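You operate a simulated robot arm through the tools that you are given. There is no shell and no other tool. Be economical: measure what you need, move in short steps, check, and stop when the job is done.

The job below is to be done with a simulated robot arm. You get a single attempt, and the scene is never put back.

Task
Put the 40 mm protector pack from the window lane of the blue conveyor on top of the orange buckle tensioner and the 50 mm protector pack on top of the teal dressing stone.

Only the result counts: the job must be done as asked and must still hold three seconds after the hand-in. Knocking over, shifting, dropping, spilling or breaking anything else fails it.

Robot
A 7-joint arm with a two-finger parallel gripper, fixed in place. Base frame: the origin is at the foot of the arm, x ahead of it, y to its left, z up; the work surface is at about z = 0. Readings come in mm, rad, newtons and seconds.
With the tool pointing down near the work surface it reaches from about 240 to 620 mm from the base axis. Its first joint turns from -1.152 to 1.152 rad. Payload 2.6 kg.
The TCP is the grasp point between the finger pads, 30 mm short of the fingertips. In the tool frame z runs along the fingers and y along their closing line. The gripper opens to 94 mm. The fingers are 28 mm wide and 10 mm thick; the gripper's body (50 by 96 mm) begins 55 mm behind the TCP.
Orientation is told as [roll, pitch, yaw] about the base's x, y, z axes, in that order, counted from this pose: with the fingers straight down and closing along the base's y, the tool's x points along the base's -x, its y along +y and its z along -z.

Tools
- The arm moves only by the tool servo_tool. Its argument "rows" is a list that holds one entry, the list of rows, each a list of 5 numbers: the shift along the tool's x, y, z in mm, then the turn about the tool's z in rad, then the gripper command, from -1 (shut) to 1 (fully open), values between in proportion. In form: [[[x, y, z, yaw, grip], ...]]. A call has 1 to 20 rows; each row shifts and turns the commanded pose from where the row before left it, along the tool's axes as they then stand. A row lasts 0.2 s, in which the tool goes at most 50 mm and 0.15 rad; a call with a longer step from one row to the next is refused whole, and so is a gripper value outside its range. Where a pose cannot be reached the arm comes as near as it can. A force on the tool above 40 N (or 10 N above the force at the start of the call, whichever is more), or a blocked arm, ends the call early, and 0.2 s more pass. Each finger travels about 72 mm/s and halts on what it meets, pressing with about 33 N; the grip force reading is that of the motor and also rises with nothing between the fingers. The clock runs only during rows and for 0.2 s after the last one: add rows that do not move to give the fingers time. The reply holds the time, the measured pose of the TCP, the force on the tool along the base axes, the opening and the grip force, in the units named above and with some noise, and new pictures: "show" is both (left out), scene, wrist or none.
- Cameras (640 x 400 px; columns grow to the right, rows downward): "scene" is fixed at [37.6, 436.3, 561.4]; the picture's right is [-0.74, -0.67, 0.00], its down [-0.42, 0.46, -0.78] and it looks along [0.52, -0.58, -0.62] (base axes); focal length 224 px, centre (320, 200). "wrist" rides on the gripper at [76, 14, -103] in the tool frame; the picture's right is [-0.18, 0.98, 0.00], its down [-0.75, -0.14, -0.64] and it looks along [-0.63, -0.12, 0.77] (tool axes); focal length 243 px, centre (320, 200).
- probe_pixels(camera, pixels): for up to 12 pixels [column, row] of the newest picture of that camera ("zoom" is the newest enlarged one), the place [x, y, z] in the base frame of the surface seen there, good to about 2 mm. It takes no simulated time.
- inspect(camera, box): a new picture of the part [left, top, right, bottom] of that camera's present view, enlarged. It takes no simulated time.
- finish_job(): hands the job in; it is judged then, once.

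Go step by step. Measure first, check grasps and placings, and put right what went wrong. The budget is 60 turns and 170 pictures, counting those below and the enlarged ones. Unless the task says otherwise, let go and move clear before handing in, and close with one line.

The tools are called as name(argument=value, ...) on one line, values as JSON. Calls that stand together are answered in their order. servo_tool: Moves the arm, as the interface text tells. Its arguments: {"type":"object","properties":{"rows":{"type":"array","items":{"type":"array","items":{"type":"array","items":{"type":"number"}}}},"show":{"type":"string","enum":["both","scene","wrist","none"]}},"required":["rows"]} The other tools are called the same way: probe_pixels (camera, pixels) gives the place of the surface under pixels of a picture; inspect (camera, box) takes an enlarged picture of a part of a camera's view; finish_job () hands the job in.

At the start:

```text
time_s: 0.0
tcp_pos: [356.1, -57.4, 416.0]
tool_rot: [0.0, 0.001, -0.001]
ft_force: [0.7, -0.3, 0.3]
width: 93.9
grasp_force: 0.0
```

scene: 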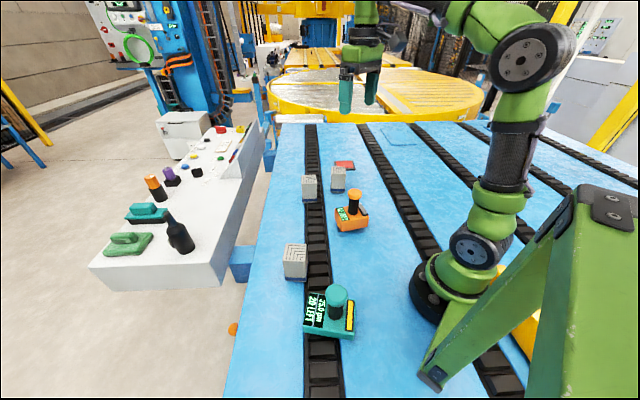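
wrist: 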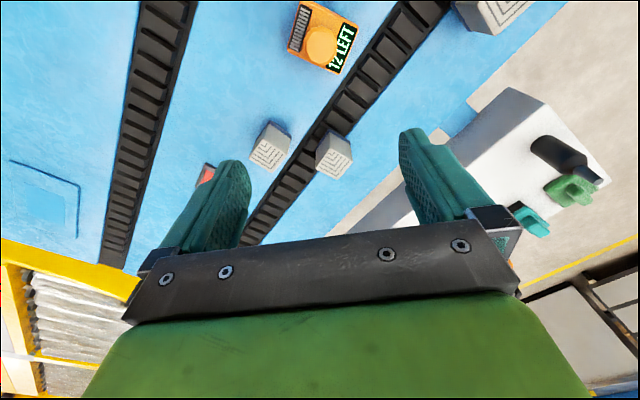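

The pictures show three grey cubes near scene (309,188), (338,178) and (295,262), an orange device at (352,212) and a teal one at (330,310). I will enlarge these areas before measuring.

inspect(camera="scene", box=[270, 140, 400, 240])

inspect(camera="scene", box=[80, 150, 400, 350])

inspect(camera="scene", box=[260, 230, 400, 350])

```text
4.00 times, centred on (335, 190) of scene
```

zoom: 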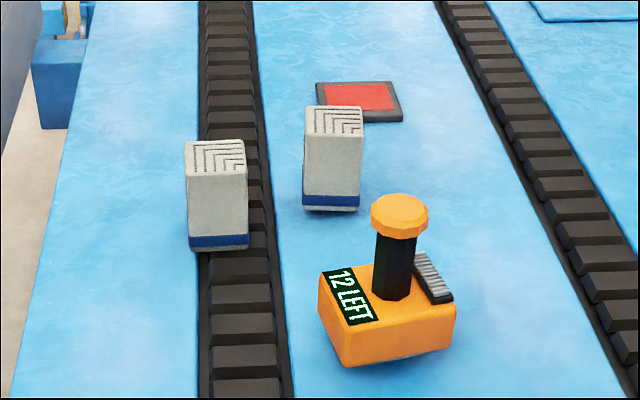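

```text
2.00 times, centred on (240, 250) of scene
```

zoom: 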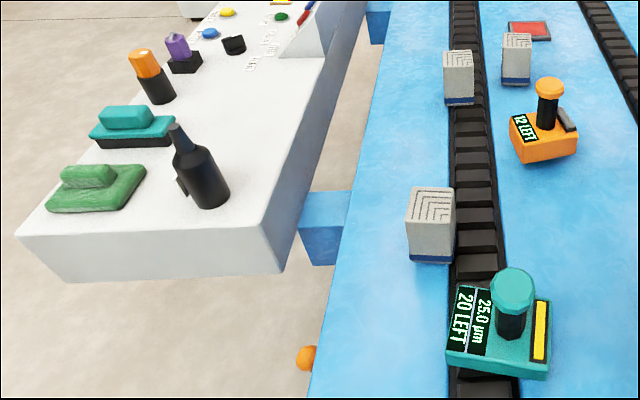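

```text
3.33 times, centred on (330, 290) of scene
```

zoom: 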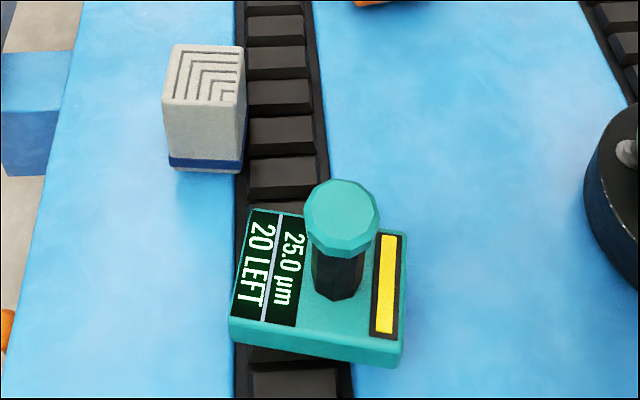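

The packs and both "LEFT" devices are clear, but I still need the pack sizes, the lanes and whether the items at (148,213) on the white bench count. I'll probe pack tops, the knobs and the bench items.

probe_pixels(camera="scene", pixels=[[309, 179], [309, 196], [338, 170], [338, 186], [295, 248], [295, 268], [355, 193], [337, 291], [148, 209], [125, 238], [152, 182], [320, 322]])

inspect(camera="scene", box=[80, 0, 400, 200])

inspect(camera="scene", box=[400, 0, 640, 150])

inspect(camera="wrist", box=[190, 0, 430, 200])

```text
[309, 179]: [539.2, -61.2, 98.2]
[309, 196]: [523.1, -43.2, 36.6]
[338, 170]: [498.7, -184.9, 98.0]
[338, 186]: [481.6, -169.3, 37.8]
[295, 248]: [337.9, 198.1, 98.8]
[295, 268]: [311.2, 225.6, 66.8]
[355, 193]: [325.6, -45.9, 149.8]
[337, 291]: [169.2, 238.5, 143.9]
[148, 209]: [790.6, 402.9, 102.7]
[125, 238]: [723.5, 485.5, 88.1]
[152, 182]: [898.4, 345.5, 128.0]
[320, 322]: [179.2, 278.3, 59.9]
```

```text
2.00 times, centred on (240, 100) of scene
```

zoom: 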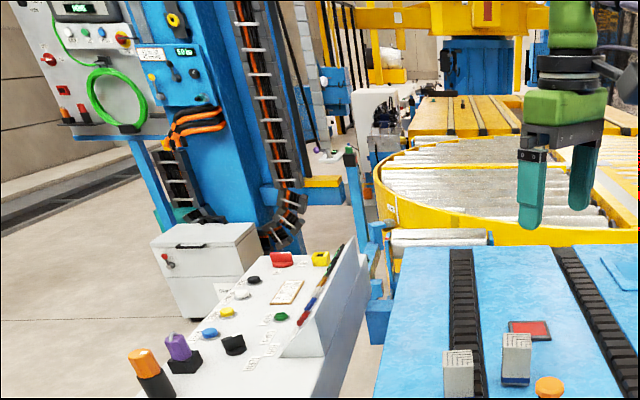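

```text
2.67 times, centred on (520, 75) of scene
```

zoom: 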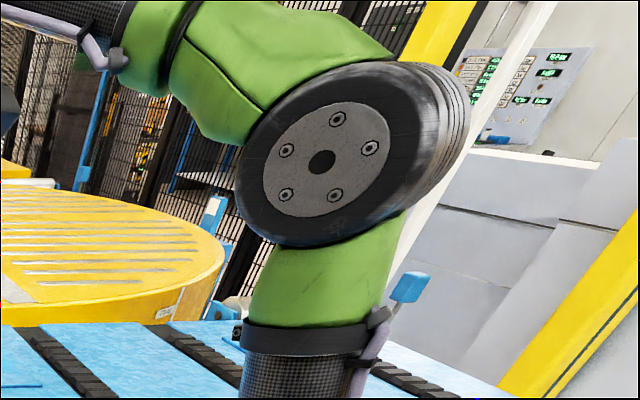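

```text
2.00 times, centred on (310, 100) of wrist
```

zoom: 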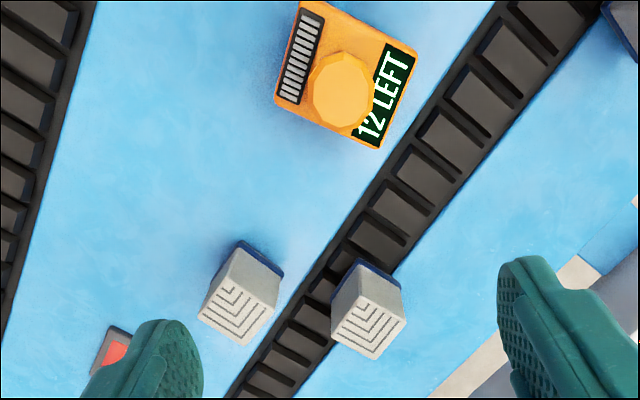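

The three packs are all about 98 mm tall: A at about (539,-61), B at (499,-185) and C at (338,198). I'll measure the top corners of A and B, the knob and the chain in the newest zoom to get sizes and lane boundaries.

probe_pixels(camera="zoom", pixels=[[200, 314], [231, 287], [277, 307], [243, 343], [332, 322], [352, 292], [404, 319], [373, 357], [316, 88], [368, 88], [342, 58], [342, 122]])

probe_pixels(camera="wrist", pixels=[[322, 130], [293, 155], [398, 10], [440, 10], [135, 20], [190, 20], [103, 262], [128, 262], [40, 195], [470, 60], [205, 175], [500, 80]])

inspect(camera="wrist", box=[400, 0, 640, 150])

inspect(camera="scene", box=[320, 110, 440, 185])

```text
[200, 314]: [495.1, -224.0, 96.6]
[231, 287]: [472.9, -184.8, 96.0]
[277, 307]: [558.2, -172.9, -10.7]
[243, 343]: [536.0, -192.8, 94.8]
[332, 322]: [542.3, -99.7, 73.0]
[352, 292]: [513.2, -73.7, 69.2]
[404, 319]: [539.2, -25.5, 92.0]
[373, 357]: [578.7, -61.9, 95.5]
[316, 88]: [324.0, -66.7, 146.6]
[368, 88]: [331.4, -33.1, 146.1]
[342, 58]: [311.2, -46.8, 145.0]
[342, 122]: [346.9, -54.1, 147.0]
```

```text
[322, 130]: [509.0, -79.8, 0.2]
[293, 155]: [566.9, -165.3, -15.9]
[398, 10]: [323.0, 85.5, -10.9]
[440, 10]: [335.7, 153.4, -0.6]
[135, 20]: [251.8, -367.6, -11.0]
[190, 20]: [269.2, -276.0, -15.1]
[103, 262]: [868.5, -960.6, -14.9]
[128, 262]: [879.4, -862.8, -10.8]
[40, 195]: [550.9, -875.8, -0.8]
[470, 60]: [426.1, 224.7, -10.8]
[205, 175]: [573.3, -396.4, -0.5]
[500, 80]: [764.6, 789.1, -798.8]
```

```text
2.67 times, centred on (520, 75) of wrist
```

zoom: 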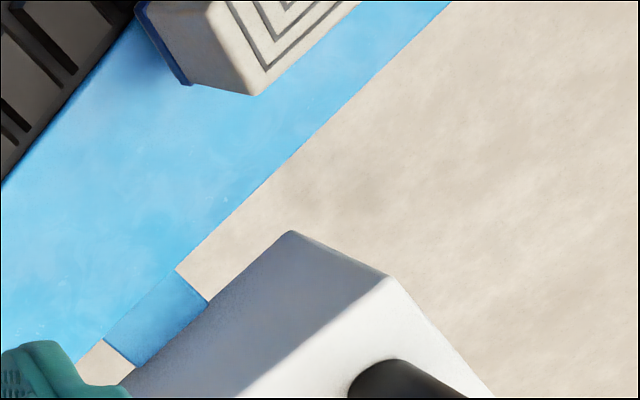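

```text
5.33 times, centred on (380, 148) of scene
```

zoom: 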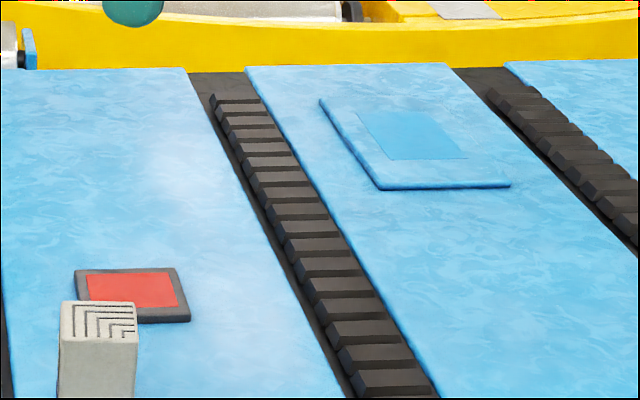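

A and B sit either side of the first chain, and a red-windowed plate lies behind B in the second lane while a blue plate lies in the third. I'll move closer over A and B to measure their widths properly.

servo_tool(rows=[[[0, -20, 30, 0, 1], [0, -20, 30, 0, 1], [0, -20, 30, 0, 1], [0, -10, 20, 0, 1], [0, 0, 0, 0, 1]]], show="wrist")

```text
time_s: 1.2
tcp_pos: [356.3, -128.2, 307.1]
tool_rot: [-0.001, -0.002, -0.001]
ft_force: [-0.1, 0.1, 0.5]
width: 94.2
grasp_force: 0.1
```

wrist: 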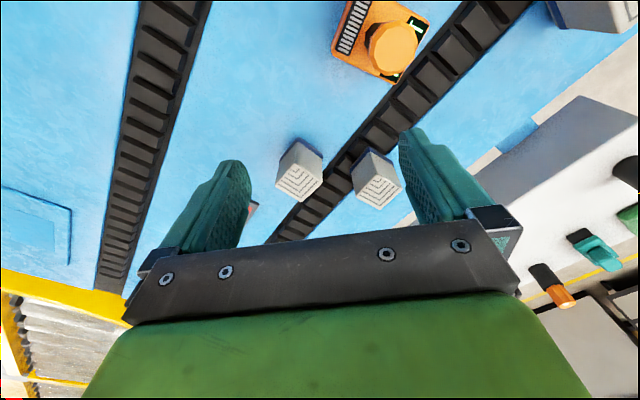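

The view now shows B at (300,172) and A at (376,180). I'll enlarge them to pick out corners.

inspect(camera="wrist", box=[260, 130, 420, 230])

```text
4.00 times, centred on (340, 180) of wrist
```

zoom: 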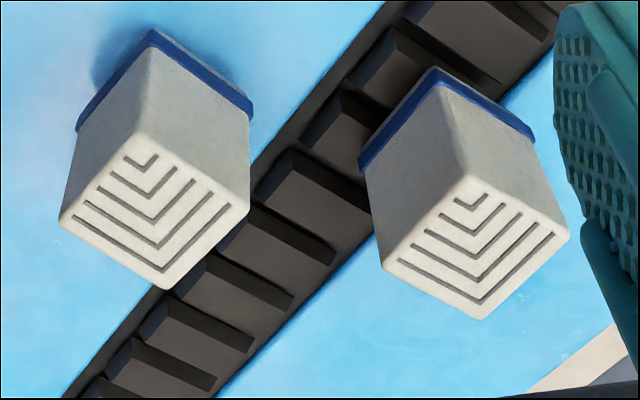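

probe_pixels(camera="zoom", pixels=[[64, 214], [143, 138], [246, 206], [165, 286], [386, 260], [466, 179], [565, 236], [478, 314], [100, 179], [205, 248], [426, 219], [522, 277]])

inspect(camera="scene", box=[270, 230, 350, 290])

```text
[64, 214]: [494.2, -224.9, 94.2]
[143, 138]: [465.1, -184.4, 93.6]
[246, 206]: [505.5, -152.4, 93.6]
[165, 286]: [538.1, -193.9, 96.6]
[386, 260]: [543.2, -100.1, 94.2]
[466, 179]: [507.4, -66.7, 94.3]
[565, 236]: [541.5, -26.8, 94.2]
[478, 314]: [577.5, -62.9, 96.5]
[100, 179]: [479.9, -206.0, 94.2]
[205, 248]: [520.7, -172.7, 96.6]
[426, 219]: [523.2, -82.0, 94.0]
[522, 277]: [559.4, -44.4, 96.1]
```

```text
6.67 times, centred on (310, 260) of scene
```

zoom: 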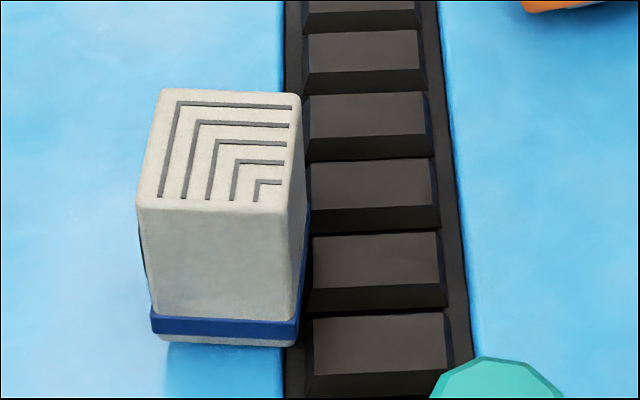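

Both A and B measure about 50 mm across the top, but their tops carry 4 chevrons and C's carries 5, so A and B look like the two 40 mm packs and C the 50 mm one. What decides it is the "window" lane, so I'll examine the red plate and the surroundings.

inspect(camera="scene", box=[315, 150, 375, 190])

inspect(camera="scene", box=[240, 0, 400, 100])

inspect(camera="scene", box=[540, 0, 640, 70])

inspect(camera="scene", box=[0, 0, 240, 150])

inspect(camera="wrist", box=[0, 170, 130, 400])

inspect(camera="scene", box=[150, 110, 270, 190])

```text
10.00 times, centred on (345, 170) of scene
```

zoom: 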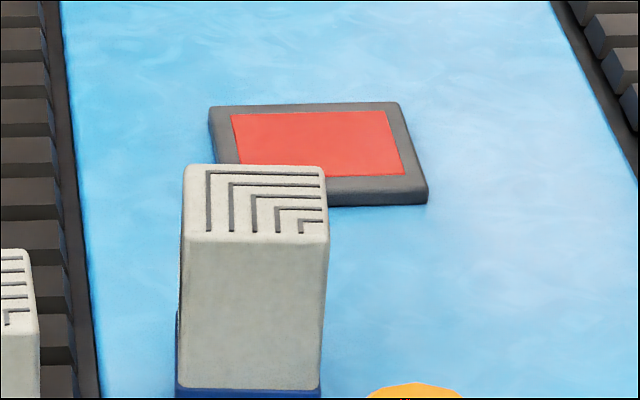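

```text
4.00 times, centred on (320, 50) of scene
```

zoom: 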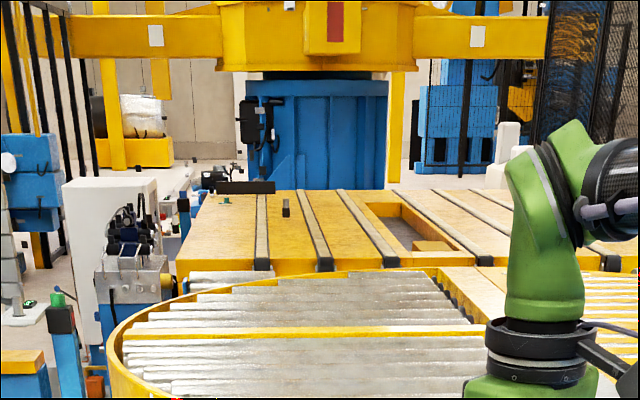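

```text
5.71 times, centred on (590, 35) of scene
```

zoom: 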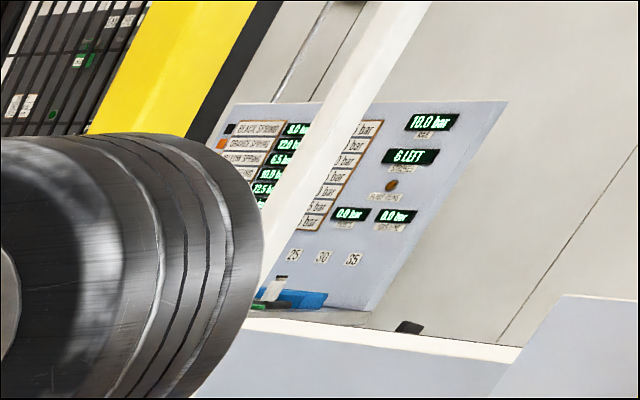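

```text
2.67 times, centred on (120, 75) of scene
```

zoom: 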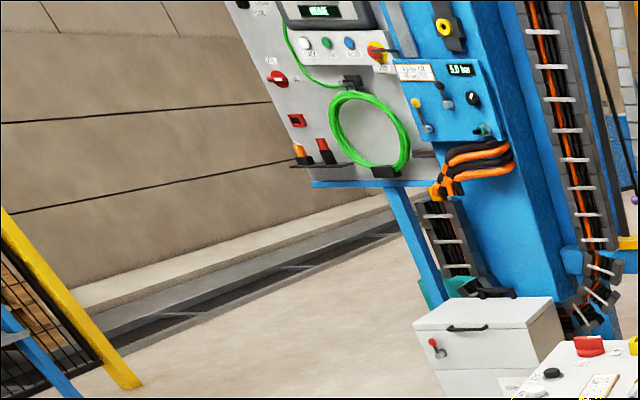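

```text
1.74 times, centred on (65, 285) of wrist
```

zoom: 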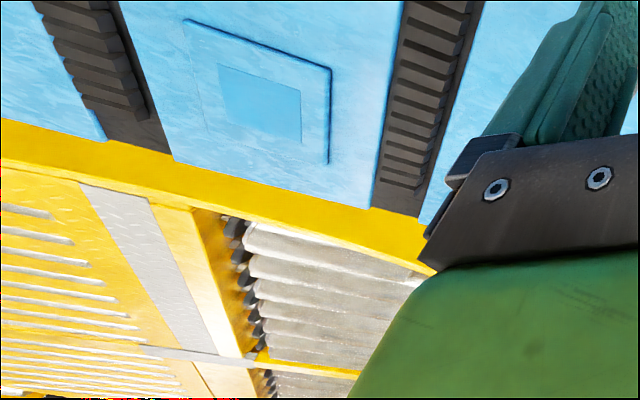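

```text
5.00 times, centred on (210, 150) of scene
```

zoom: 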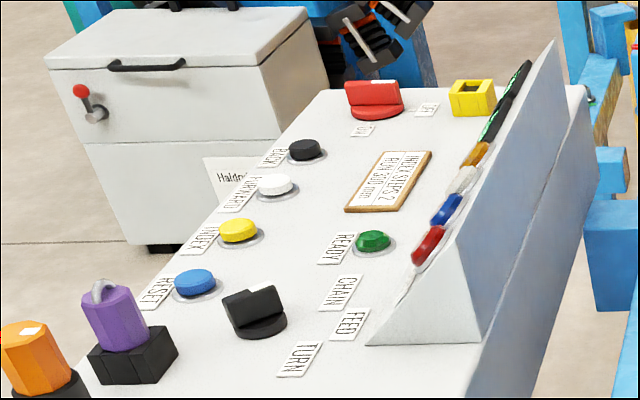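

A and B both have about five chevrons on this closer look, so I can't tell size from those yet, and the arm hides lanes 3 and 4. I'll raise the hand and turn it to look toward -y to check for more packs or a window sign there.

servo_tool(rows=[[[0, 0, -40, 0, 1], [0, 0, -40, 0, 1], [0, 0, -30, 0.14, 1], [0, 0, 0, 0.14, 1], [0, 0, 0, 0.14, 1], [0, 0, 0, 0.14, 1], [0, 0, 0, 0.14, 1], [0, 0, 0, 0.14, 1], [0, 0, 0, 0, 1]]])

servo_tool(rows=[[[0, 0, 0, 0.14, 1], [0, 0, 0, 0.14, 1], [0, 0, 0, 0.14, 1], [0, 0, 0, 0.14, 1], [0, 0, 0, 0.14, 1], [0, 0, 0, 0.14, 1], [0, 0, 0, 0, 1]]], show="wrist")

```text
time_s: 3.2
tcp_pos: [355.7, -127.2, 417.8]
tool_rot: [0.001, -0.001, -0.842]
ft_force: [-0.3, -0.2, -0.7]
width: 94.1
grasp_force: 0.0
```

scene: 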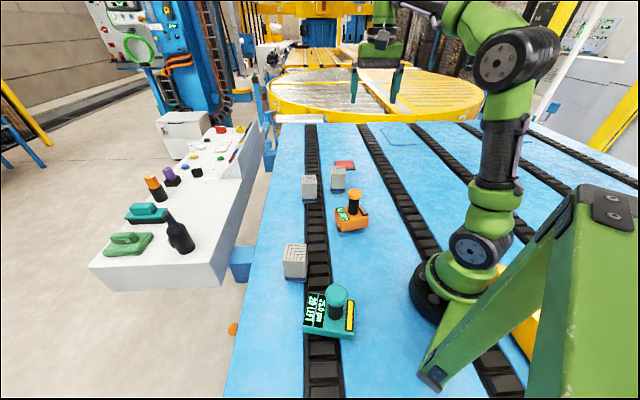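
wrist: 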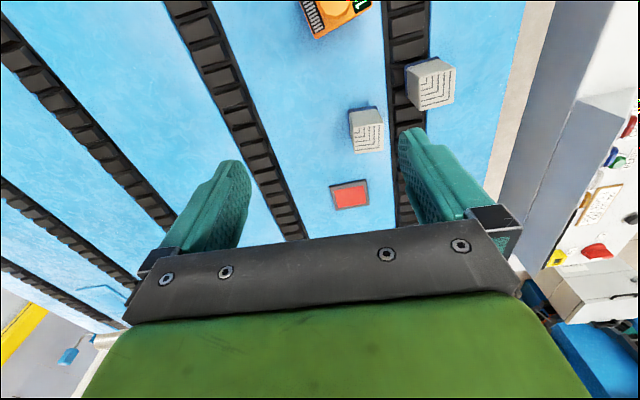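

```text
time_s: 4.8
tcp_pos: [356.7, -127.5, 417.5]
tool_rot: [-0.001, 0.0, -1.681]
ft_force: [0.2, 0.0, -1.0]
width: 94.2
grasp_force: 0.2
```

wrist: 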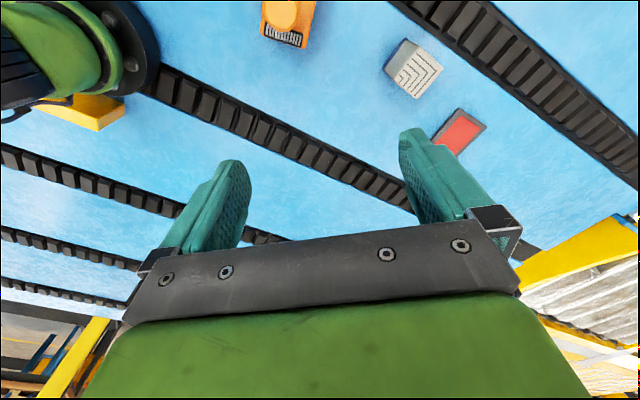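

Lanes 3 to 5 hold no further packs, and in the -0.84 yaw view A looked wider than B. I'll turn back to that aligned view and measure both.

servo_tool(rows=[[[0, 0, 0, -0.14, 1], [0, 0, 0, -0.14, 1], [0, 0, 0, -0.14, 1], [0, 0, 0, -0.14, 1], [0, 0, 0, -0.14, 1], [0, 0, 0, -0.14, 1], [0, 0, 0, 0, 1]]], show="wrist")

inspect(camera="wrist", box=[330, 40, 474, 130])

inspect(camera="wrist", box=[320, 90, 480, 220])

inspect(camera="wrist", box=[560, 100, 640, 280])

```text
time_s: 6.4
tcp_pos: [356.5, -127.0, 416.7]
tool_rot: [0.0, -0.001, -0.836]
ft_force: [-0.3, 0.6, -0.4]
width: 93.8
grasp_force: 0.0
```

wrist: 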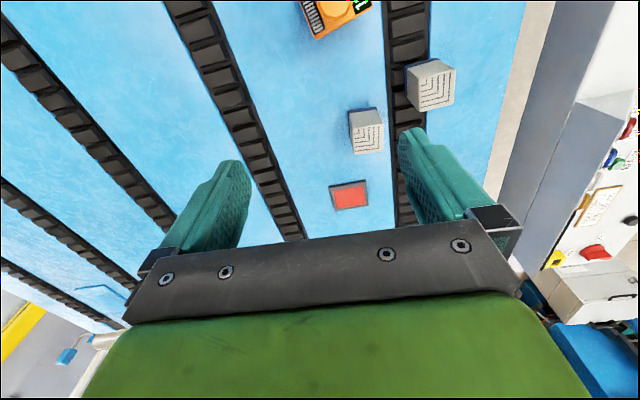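

```text
4.44 times, centred on (402, 85) of wrist
```

zoom: 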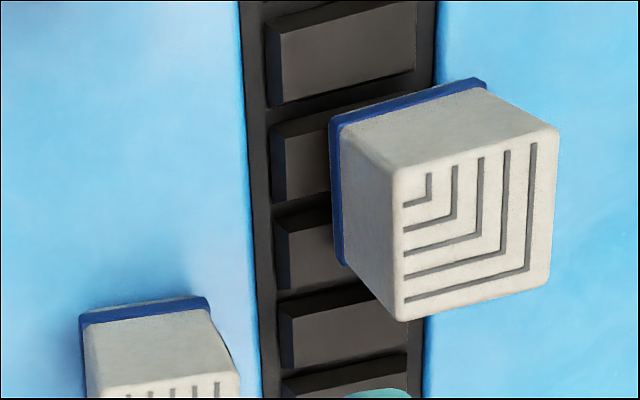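

```text
3.08 times, centred on (400, 155) of wrist
```

zoom: 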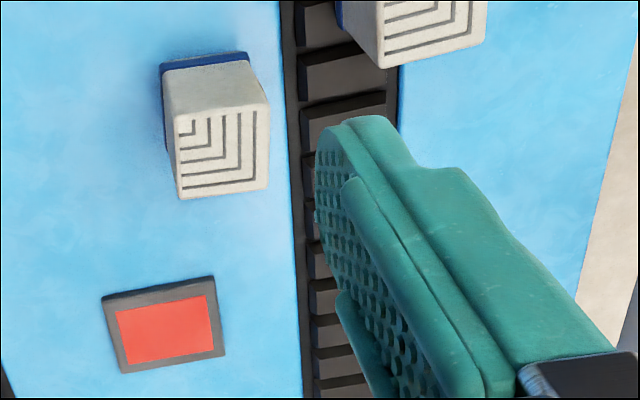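

```text
2.22 times, centred on (600, 190) of wrist
```

zoom: 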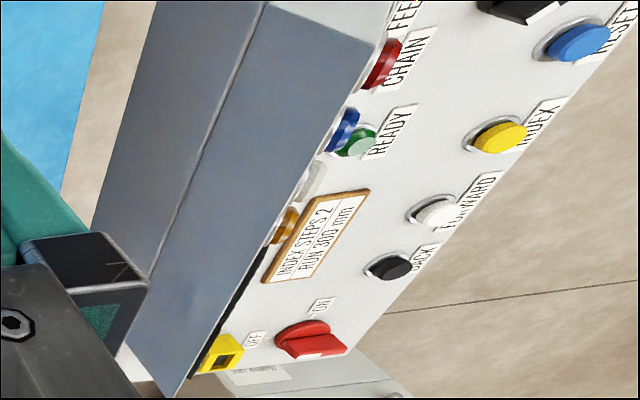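

A and B both show five chevrons, so I'll measure their face widths from edge to edge in fresh zooms.

inspect(camera="wrist", box=[330, 40, 490, 160])

```text
3.33 times, centred on (410, 100) of wrist
```

zoom: 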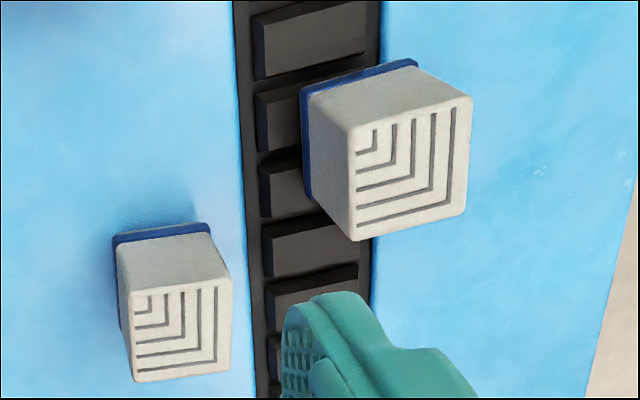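

probe_pixels(camera="zoom", pixels=[[134, 337], [231, 327], [182, 290], [186, 376], [352, 185], [467, 150], [408, 114], [415, 220], [408, 70], [306, 185], [165, 232], [180, 260]])

probe_pixels(camera="scene", pixels=[[285, 253], [306, 253], [296, 245], [294, 260], [294, 264], [293, 279]])

```text
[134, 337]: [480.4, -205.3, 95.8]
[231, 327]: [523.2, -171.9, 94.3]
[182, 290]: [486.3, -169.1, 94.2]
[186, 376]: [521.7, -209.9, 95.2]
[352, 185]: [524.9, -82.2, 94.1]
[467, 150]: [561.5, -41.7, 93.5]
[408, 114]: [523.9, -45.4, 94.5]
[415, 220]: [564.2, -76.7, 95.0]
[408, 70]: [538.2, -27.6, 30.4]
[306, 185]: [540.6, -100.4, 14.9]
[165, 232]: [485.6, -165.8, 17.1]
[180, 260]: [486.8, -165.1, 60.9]
```

```text
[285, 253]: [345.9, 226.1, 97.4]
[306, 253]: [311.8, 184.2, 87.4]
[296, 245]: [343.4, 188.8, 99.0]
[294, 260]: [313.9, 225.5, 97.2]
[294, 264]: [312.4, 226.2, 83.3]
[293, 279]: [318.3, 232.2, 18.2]
```

All three packs measure about 54 mm square and 96 mm tall, so the 40/50 mm distinction must be a marking, perhaps on a face I haven't seen. I'll swing the hand round to look back from the far side.

servo_tool(rows=[[[0, 0, 0, 0.14, 1], [0, 0, 0, 0.14, 1], [0, 0, 0, 0.14, 1], [0, 0, 0, 0.14, 1], [0, 0, 0, 0.14, 1], [0, 0, 0, 0.14, 1], [0, 0, 0, 0.14, 1], [0, 0, 0, 0.14, 1], [0, 0, 0, 0.14, 1], [0, 0, 0, 0.14, 1], [0, 0, 0, 0.14, 1], [0, 0, 0, 0.14, 1], [0, 0, 0, 0.14, 1], [0, 0, 0, 0.14, 1], [0, 0, 0, 0.14, 1], [0, 0, 0, 0.14, 1], [0, 0, 0, 0.14, 1], [0, 0, 0, 0.14, 1], [0, 0, 0, 0, 1]]], show="wrist")

```text
time_s: 10.4
tcp_pos: [357.6, -126.3, 417.8]
tool_rot: [0.001, 0.0, 2.922]
ft_force: [0.3, 0.3, -0.4]
width: 94.0
grasp_force: 0.1
```

wrist: 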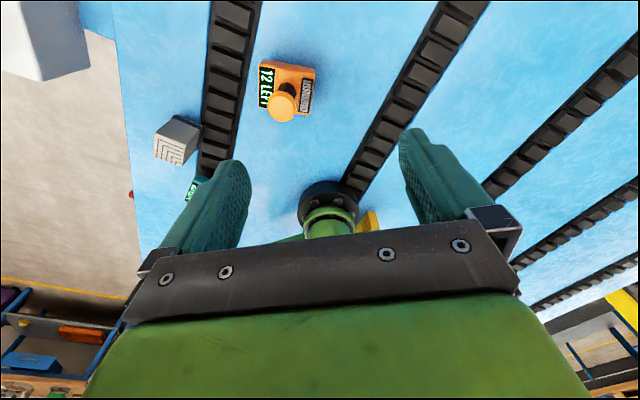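

The hand now looks back at C (178,140) and the arm base. I'll enlarge C from this side and then move outward to see A and B from behind.

inspect(camera="wrist", box=[130, 90, 226, 190])

servo_tool(rows=[[[40, -4, 0, 0, 1], [40, -4, 0, 0, 1], [40, -4, 0, 0, 1], [40, -4, 0, 0, 1], [20, -4, 20, 0, 1], [0, 0, 40, 0, 1], [0, 0, 40, 0, 1], [0, 0, 0, 0, 1]]])

```text
4.00 times, centred on (178, 140) of wrist
```

zoom: 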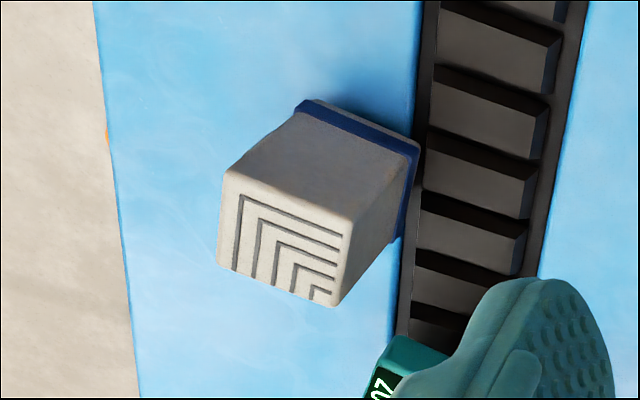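

```text
time_s: 12.2
tcp_pos: [481.0, -138.3, 304.9]
tool_rot: [-0.001, -0.001, 2.924]
ft_force: [0.3, 0.7, 0.1]
width: 94.0
grasp_force: 0.0
out of reach, approached as far as the arm can: row 3, 4
```

scene: 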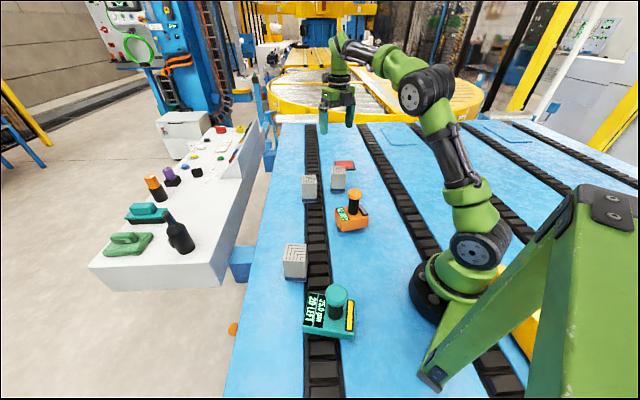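
wrist: 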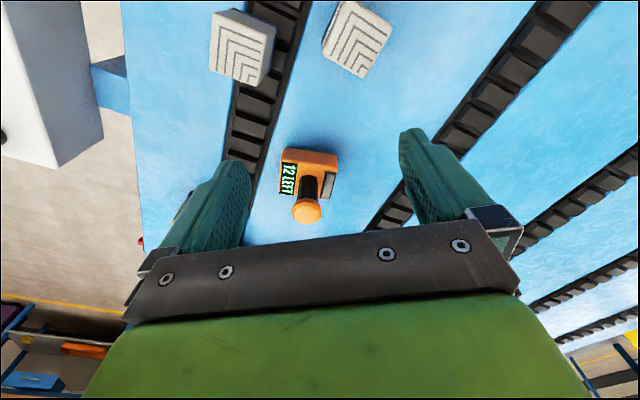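

Both packs appear from nearly above now (A at 241,46 and B at 356,38). I'll go further outward to see their far faces.

servo_tool(rows=[[[30, 0, 0, 0, 1], [30, 0, 0, 0, 1], [20, 0, 0, 0, 1], [0, 0, 0, 0, 1]]], show="wrist")

inspect(camera="wrist", box=[190, 10, 400, 140])

```text
time_s: 13.2
tcp_pos: [535.3, -146.6, 297.8]
tool_rot: [0.0, 0.001, 2.923]
ft_force: [0.7, -0.8, -0.3]
width: 94.0
grasp_force: 0.1
out of reach, approached as far as the arm can: row 2, 3
```

wrist: 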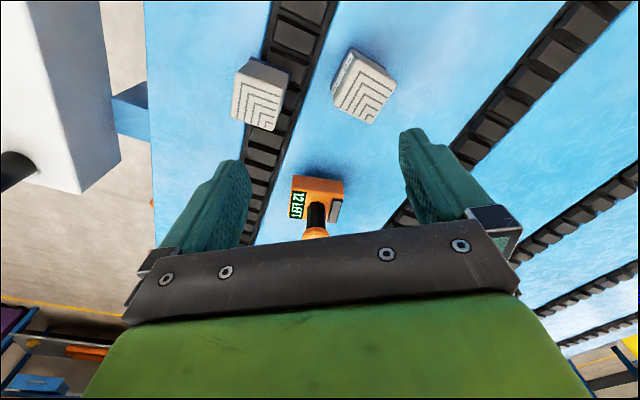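

```text
3.05 times, centred on (295, 75) of wrist
```

zoom: 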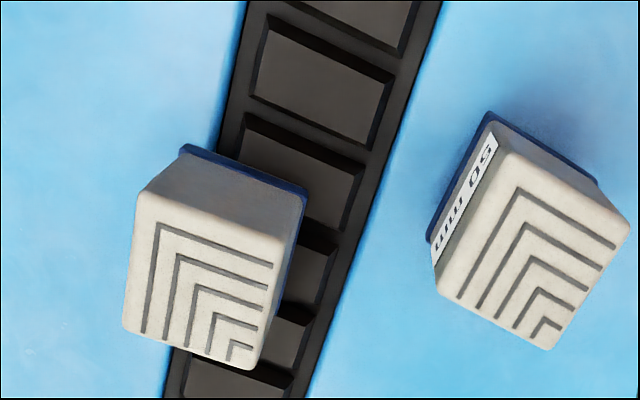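

B has a printed label on its side face reading something like "50 mm" (zoom 465,200). I'll turn to face it and lower a bit to read it, and look for A's label too.

servo_tool(rows=[[[0, 0, 0, -0.15, 1], [0, 0, 0, -0.15, 1], [0, 0, 0, -0.15, 1], [0, 0, 0, -0.15, 1], [0, 0, 20, -0.15, 1], [0, 0, 40, -0.14, 1], [0, 0, 0, 0, 1]]], show="wrist")

inspect(camera="wrist", box=[200, 0, 440, 150])

```text
time_s: 14.8
tcp_pos: [537.9, -148.1, 235.5]
tool_rot: [-0.002, 0.001, -2.468]
ft_force: [0.1, 0.0, 1.0]
width: 94.0
grasp_force: 0.2
```

wrist: 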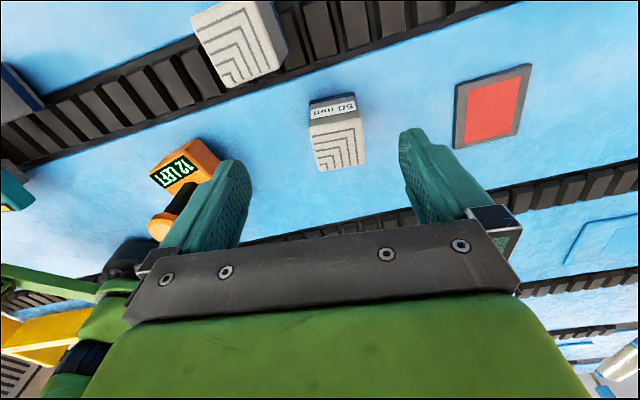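

```text
2.67 times, centred on (320, 75) of wrist
```

zoom: 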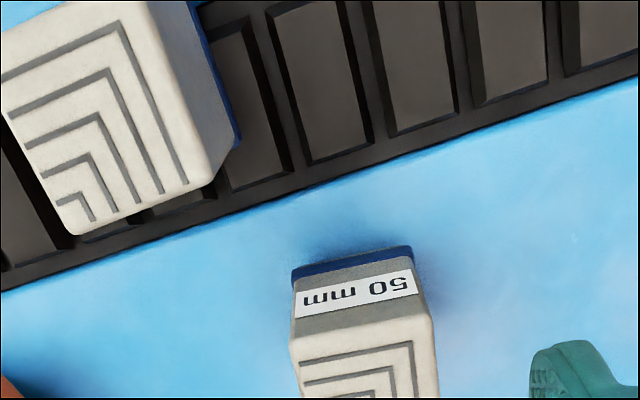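

The label reads "50 mm" upside down, so B is the 50 mm pack. Next I'll move to view A's face from the same side.

servo_tool(rows=[[[25, -19, 0, 0, 1], [25, -19, 0, 0, 1], [25, -19, 0, 0, 1], [20, -18, 0, 0, 1], [0, 0, 0, 0, 1]]], show="wrist")

inspect(camera="wrist", box=[200, 0, 440, 150])

```text
time_s: 16.0
tcp_pos: [563.2, -29.7, 236.8]
tool_rot: [0.0, 0.0, -2.47]
ft_force: [0.7, 0.3, -1.0]
width: 94.0
grasp_force: 0.1
```

wrist: 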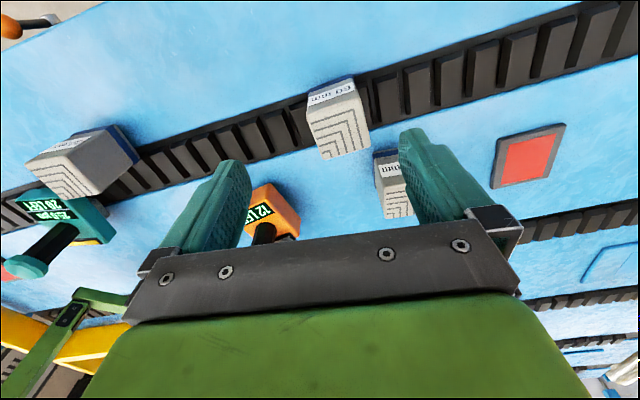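

```text
2.67 times, centred on (320, 75) of wrist
```

zoom: 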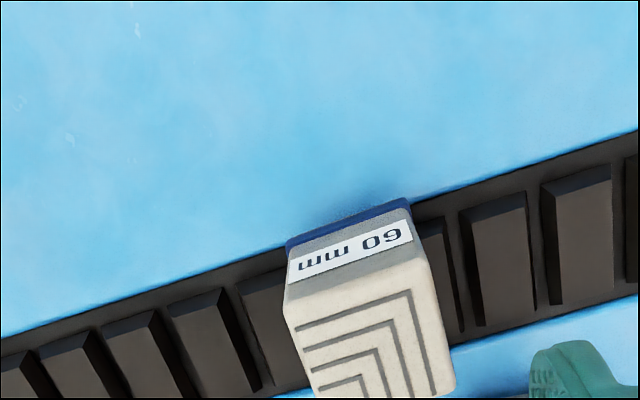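

A's label looks like "60 mm" upside down. I'll enlarge it and C's label at (85,143).

inspect(camera="wrist", box=[300, 70, 364, 110])

inspect(camera="wrist", box=[20, 110, 148, 200])

```text
10.00 times, centred on (332, 90) of wrist
```

zoom: 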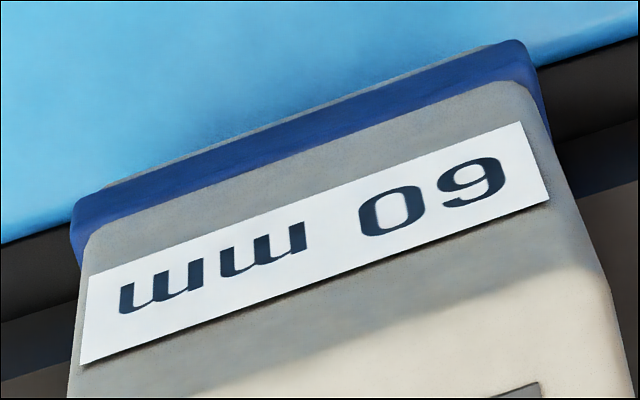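

```text
4.44 times, centred on (84, 155) of wrist
```

zoom: 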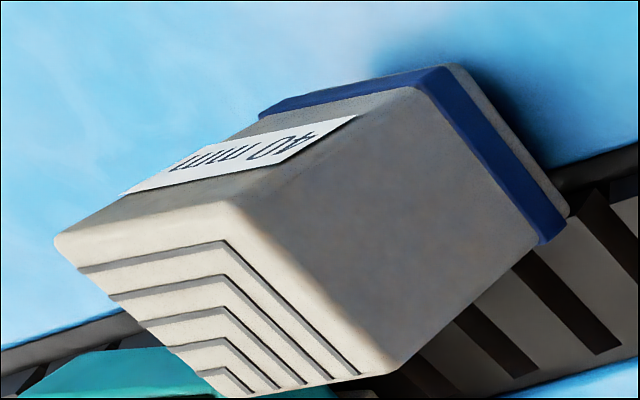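

C's label reads "40 mm", B's "50 mm" and A's "60 mm", so C goes on the orange tensioner and B on the teal stone. I'll raise, move over C and turn to line up with its faces.

servo_tool(rows=[[[0, 0, -35, 0, 1], [0, 0, -35, 0, 1], [-4, -42, 0, 0, 1], [-5, -42, 0, 0, 1], [-5, -42, 0, 0, 1], [-5, -42, 0, 0, 1], [-5, -42, 0, 0, 1], [-5, -42, 0, 0, 1], [-5, -41, 0, 0, 1], [-4, -40, 0, 0, 1], [0, 0, 0, 0, 1]]], show="none")

servo_tool(rows=[[[0, 0, 0, -0.15, 1], [0, 0, 0, -0.15, 1], [0, 0, 0, -0.15, 1], [0, 0, 0, -0.15, 1], [0, 0, 0, -0.15, 1], [0, 0, 0, -0.15, 1], [0, 0, 0, -0.15, 1], [0, 0, 0, -0.15, 1], [0, 0, 0, -0.15, 1], [0, 0, 0, -0.15, 1], [0, 0, 0, -0.15, 1], [0, 0, 0, -0.14, 1], [0, 0, 0, 0, 1]]])

```text
time_s: 18.4
tcp_pos: [395.0, 199.2, 322.3]
tool_rot: [0.0, 0.001, -2.469]
ft_force: [-0.6, -0.8, -0.1]
width: 94.2
grasp_force: 0.1
out of reach, approached as far as the arm can: row 2, 3, 4, 5, 6
```

```text
time_s: 21.2
tcp_pos: [394.7, 196.5, 320.6]
tool_rot: [-0.001, -0.001, -0.678]
ft_force: [0.5, 0.0, -0.1]
width: 94.1
grasp_force: 0.0
```

scene: 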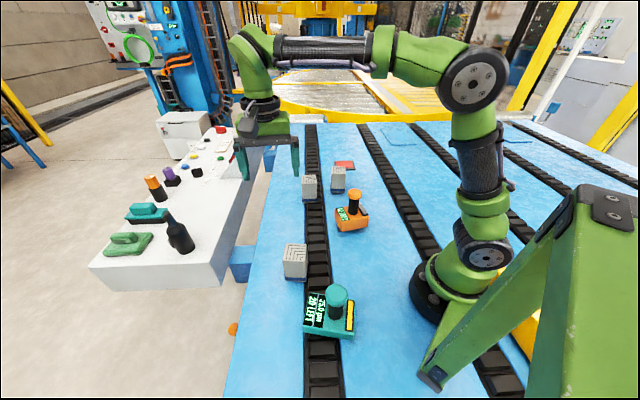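
wrist: 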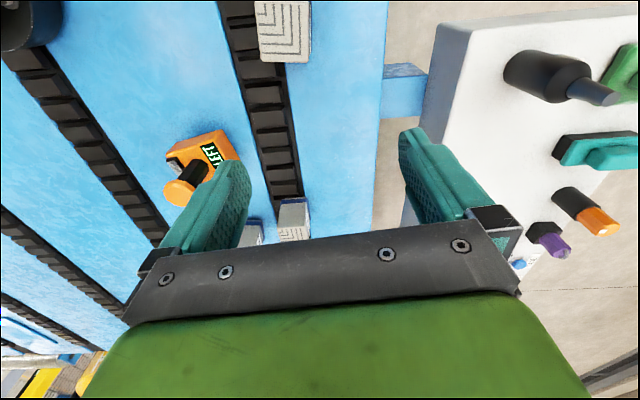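

Some reach-limited rows were lost, leaving the TCP at (395,197) with C at wrist (282,30). I'll shift back over C and then measure it.

servo_tool(rows=[[[30, -12, 0, 0, 1], [30, -13, 0, 0, 1], [0, 0, 0, 0, 1]]], show="wrist")

inspect(camera="wrist", box=[230, 30, 390, 130])

```text
time_s: 22.0
tcp_pos: [331.2, 218.1, 320.7]
tool_rot: [0.0, 0.001, -0.68]
ft_force: [0.1, -0.4, -0.8]
width: 94.2
grasp_force: 0.0
```

wrist: 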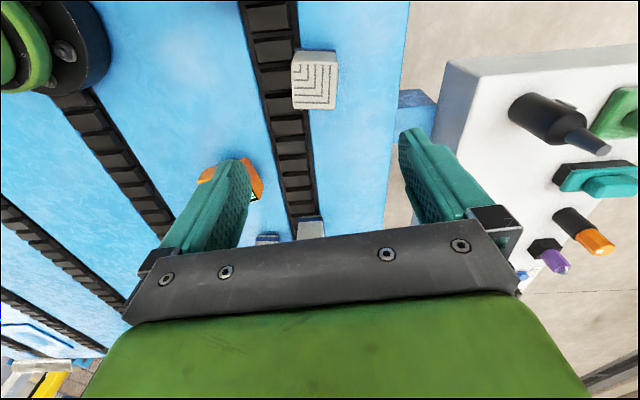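

```text
4.00 times, centred on (310, 80) of wrist
```

zoom: 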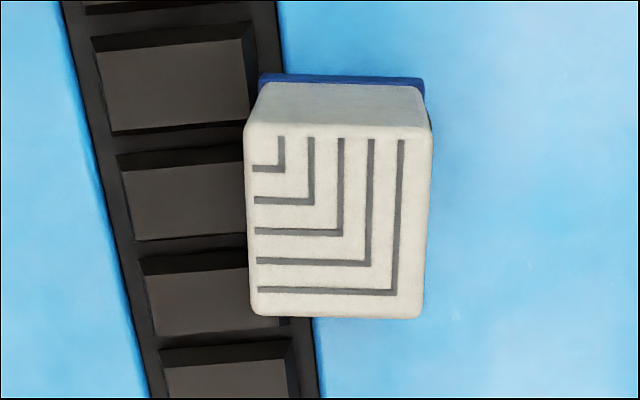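

C's top is nicely visible in the zoom; I'll probe symmetric points on its edges to get centre and angle.

probe_pixels(camera="zoom", pixels=[[249, 150], [253, 295], [428, 150], [421, 300], [270, 130], [410, 132], [270, 311], [405, 314], [338, 220]])

```text
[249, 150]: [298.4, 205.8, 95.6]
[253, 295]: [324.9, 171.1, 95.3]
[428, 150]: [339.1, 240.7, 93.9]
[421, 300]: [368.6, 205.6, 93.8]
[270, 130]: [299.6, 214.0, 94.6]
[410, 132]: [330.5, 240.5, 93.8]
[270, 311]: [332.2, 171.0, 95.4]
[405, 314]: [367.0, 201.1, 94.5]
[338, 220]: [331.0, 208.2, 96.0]
```

C's centre is about (332.5, 206) with faces at 40°/-50°, so yaw should be -0.865. I'll turn, centre and come down to just above it for a check.

servo_tool(rows=[[[0, 0, 0, 0.1, 1], [0, 0, 0, 0.085, 1], [-10, -6.7, 30, 0, 1], [0, 0, 40, 0, 1], [0, 0, 40, 0, 1], [0, 0, 40, 0, 1], [0, 0, 20, 0, 1], [0, 0, 0, 0, 1]]])

```text
time_s: 23.8
tcp_pos: [329.0, 207.3, 149.4]
tool_rot: [0.002, 0.0, -0.867]
ft_force: [0.7, -0.7, 0.4]
width: 93.9
grasp_force: 0.0
```

scene: 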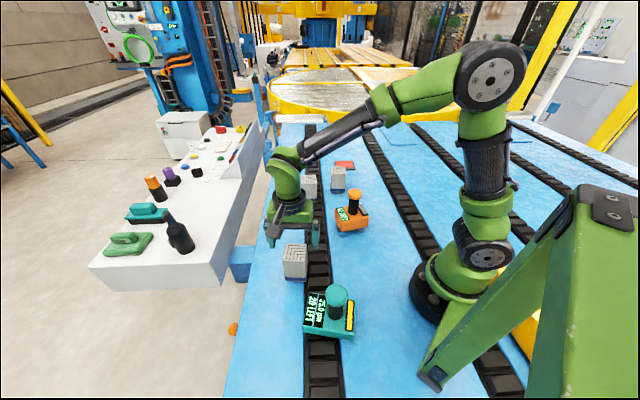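
wrist: 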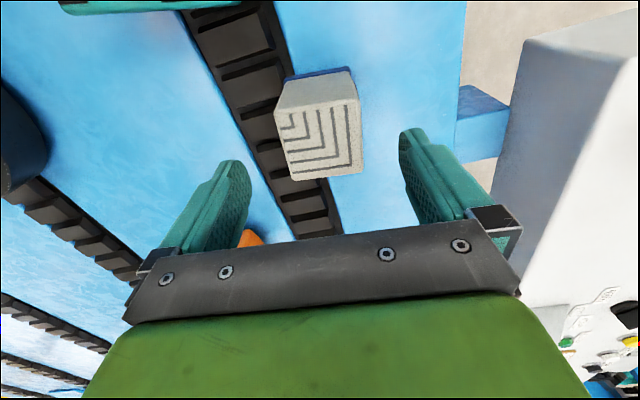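

The fingers straddle C with the TCP about 3 mm short of its centre. I'll correct that, descend to z≈65 and close.

servo_tool(rows=[[[-3, 1.5, 0, 0, 1], [0, 0, 30, 0, 1], [0, 0, 30, 0, 1], [0, 0, 24, 0, 1], [0, 0, 0, 0, 1], [0, 0, 0, 0, -1], [0, 0, 0, 0, -1], [0, 0, 0, 0, -1], [0, 0, 0, 0, -1], [0, 0, 0, 0, -1]]])

```text
time_s: 26.0
tcp_pos: [336.0, 203.3, 63.9]
tool_rot: [-0.002, 0.0, -0.866]
ft_force: [-0.7, 0.0, -0.2]
width: 62.2
grasp_force: 33.3
```

scene: 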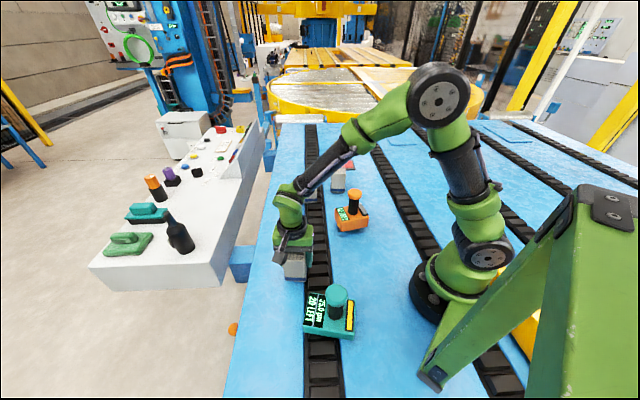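
wrist: 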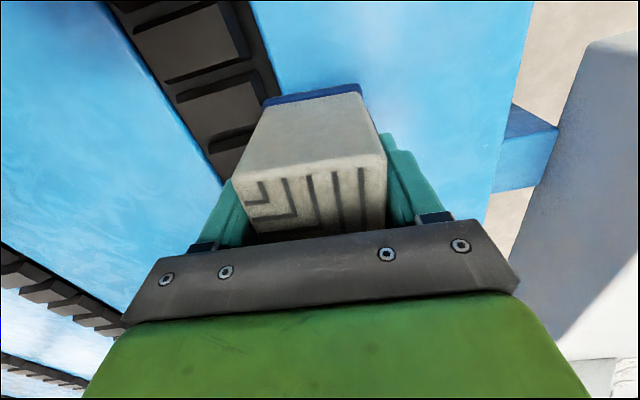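

The grip closed at 62 mm with 33 N on C. I'll lift and check that it holds.

servo_tool(rows=[[[0, 0, -15, 0, -1], [0, 0, -30, 0, -1], [0, 0, -40, 0, -1], [0, 0, -40, 0, -1], [0, 0, -40, 0, -1], [0, 0, -35, 0, -1], [0, 0, 0, 0, -1]]])

```text
time_s: 27.6
tcp_pos: [333.4, 201.6, 266.4]
tool_rot: [0.001, 0.0, -0.865]
ft_force: [0.0, -1.0, -2.1]
width: 62.2
grasp_force: 32.9
```

scene: 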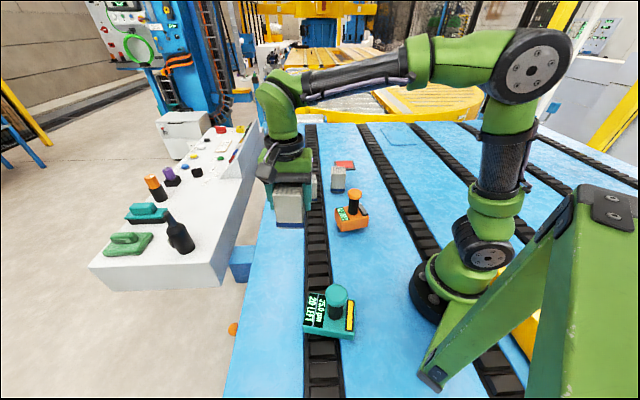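
wrist: 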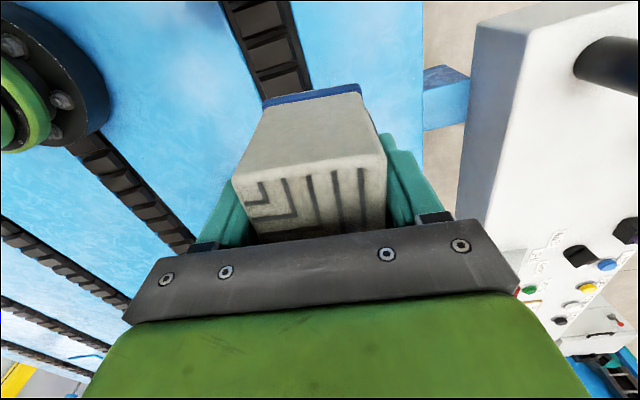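

C is held firmly with the band level. Now I'll measure the orange knob top precisely in a scene zoom.

inspect(camera="scene", box=[334, 180, 374, 232])

```text
7.69 times, centred on (354, 206) of scene
```

zoom: 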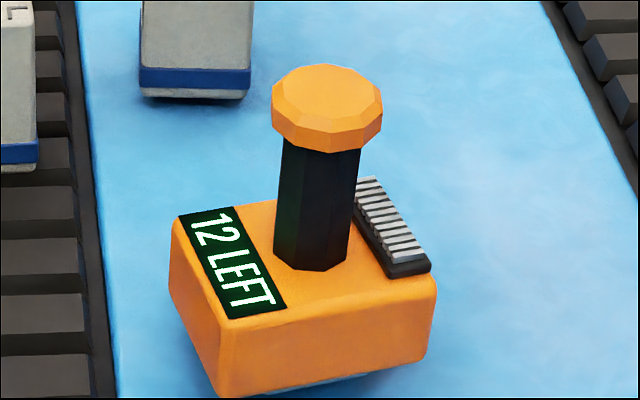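

probe_pixels(camera="zoom", pixels=[[276, 92], [379, 92], [328, 67], [328, 115], [328, 92], [300, 75], [355, 75], [300, 108], [355, 108]])

inspect(camera="scene", box=[300, 275, 364, 345])

```text
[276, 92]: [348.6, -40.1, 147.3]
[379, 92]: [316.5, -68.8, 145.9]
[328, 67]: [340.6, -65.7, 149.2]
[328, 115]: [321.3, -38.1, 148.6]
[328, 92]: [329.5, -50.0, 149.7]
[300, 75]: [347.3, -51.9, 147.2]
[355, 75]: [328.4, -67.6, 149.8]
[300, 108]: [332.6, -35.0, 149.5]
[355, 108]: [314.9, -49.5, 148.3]
```

```text
5.71 times, centred on (332, 310) of scene
```

zoom: 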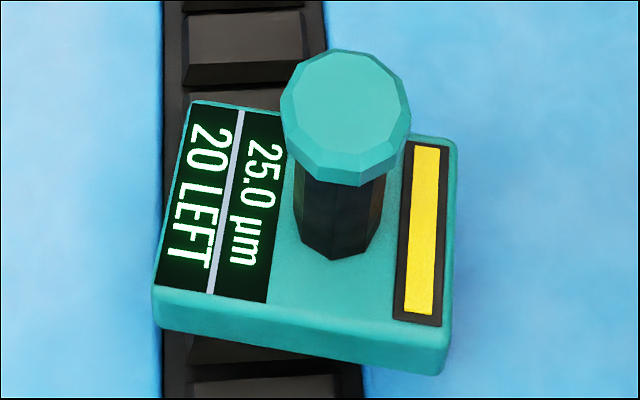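

The orange knob's top centre is about (330,-51) at z≈148.5, roughly 40 mm wide. I'll probe the held pack's front and top to learn its offset from the TCP.

probe_pixels(camera="wrist", pixels=[[300, 110], [300, 140], [330, 140], [270, 150], [310, 166], [250, 180], [383, 165], [265, 105], [360, 94]])

servo_tool(rows=[[[0, 0, 0, 0, -1], [0, 0, 0, 0, -1]]], show="none")

```text
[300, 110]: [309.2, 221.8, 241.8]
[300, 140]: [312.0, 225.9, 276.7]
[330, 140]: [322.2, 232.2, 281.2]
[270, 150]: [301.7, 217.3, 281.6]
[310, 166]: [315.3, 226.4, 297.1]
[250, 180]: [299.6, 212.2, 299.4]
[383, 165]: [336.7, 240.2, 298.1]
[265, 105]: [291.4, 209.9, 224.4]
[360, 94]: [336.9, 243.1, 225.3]
```

```text
time_s: 28.2
tcp_pos: [334.2, 200.1, 266.7]
tool_rot: [-0.001, 0.001, -0.865]
ft_force: [0.0, 0.5, -2.2]
width: 62.3
grasp_force: 33.3
```

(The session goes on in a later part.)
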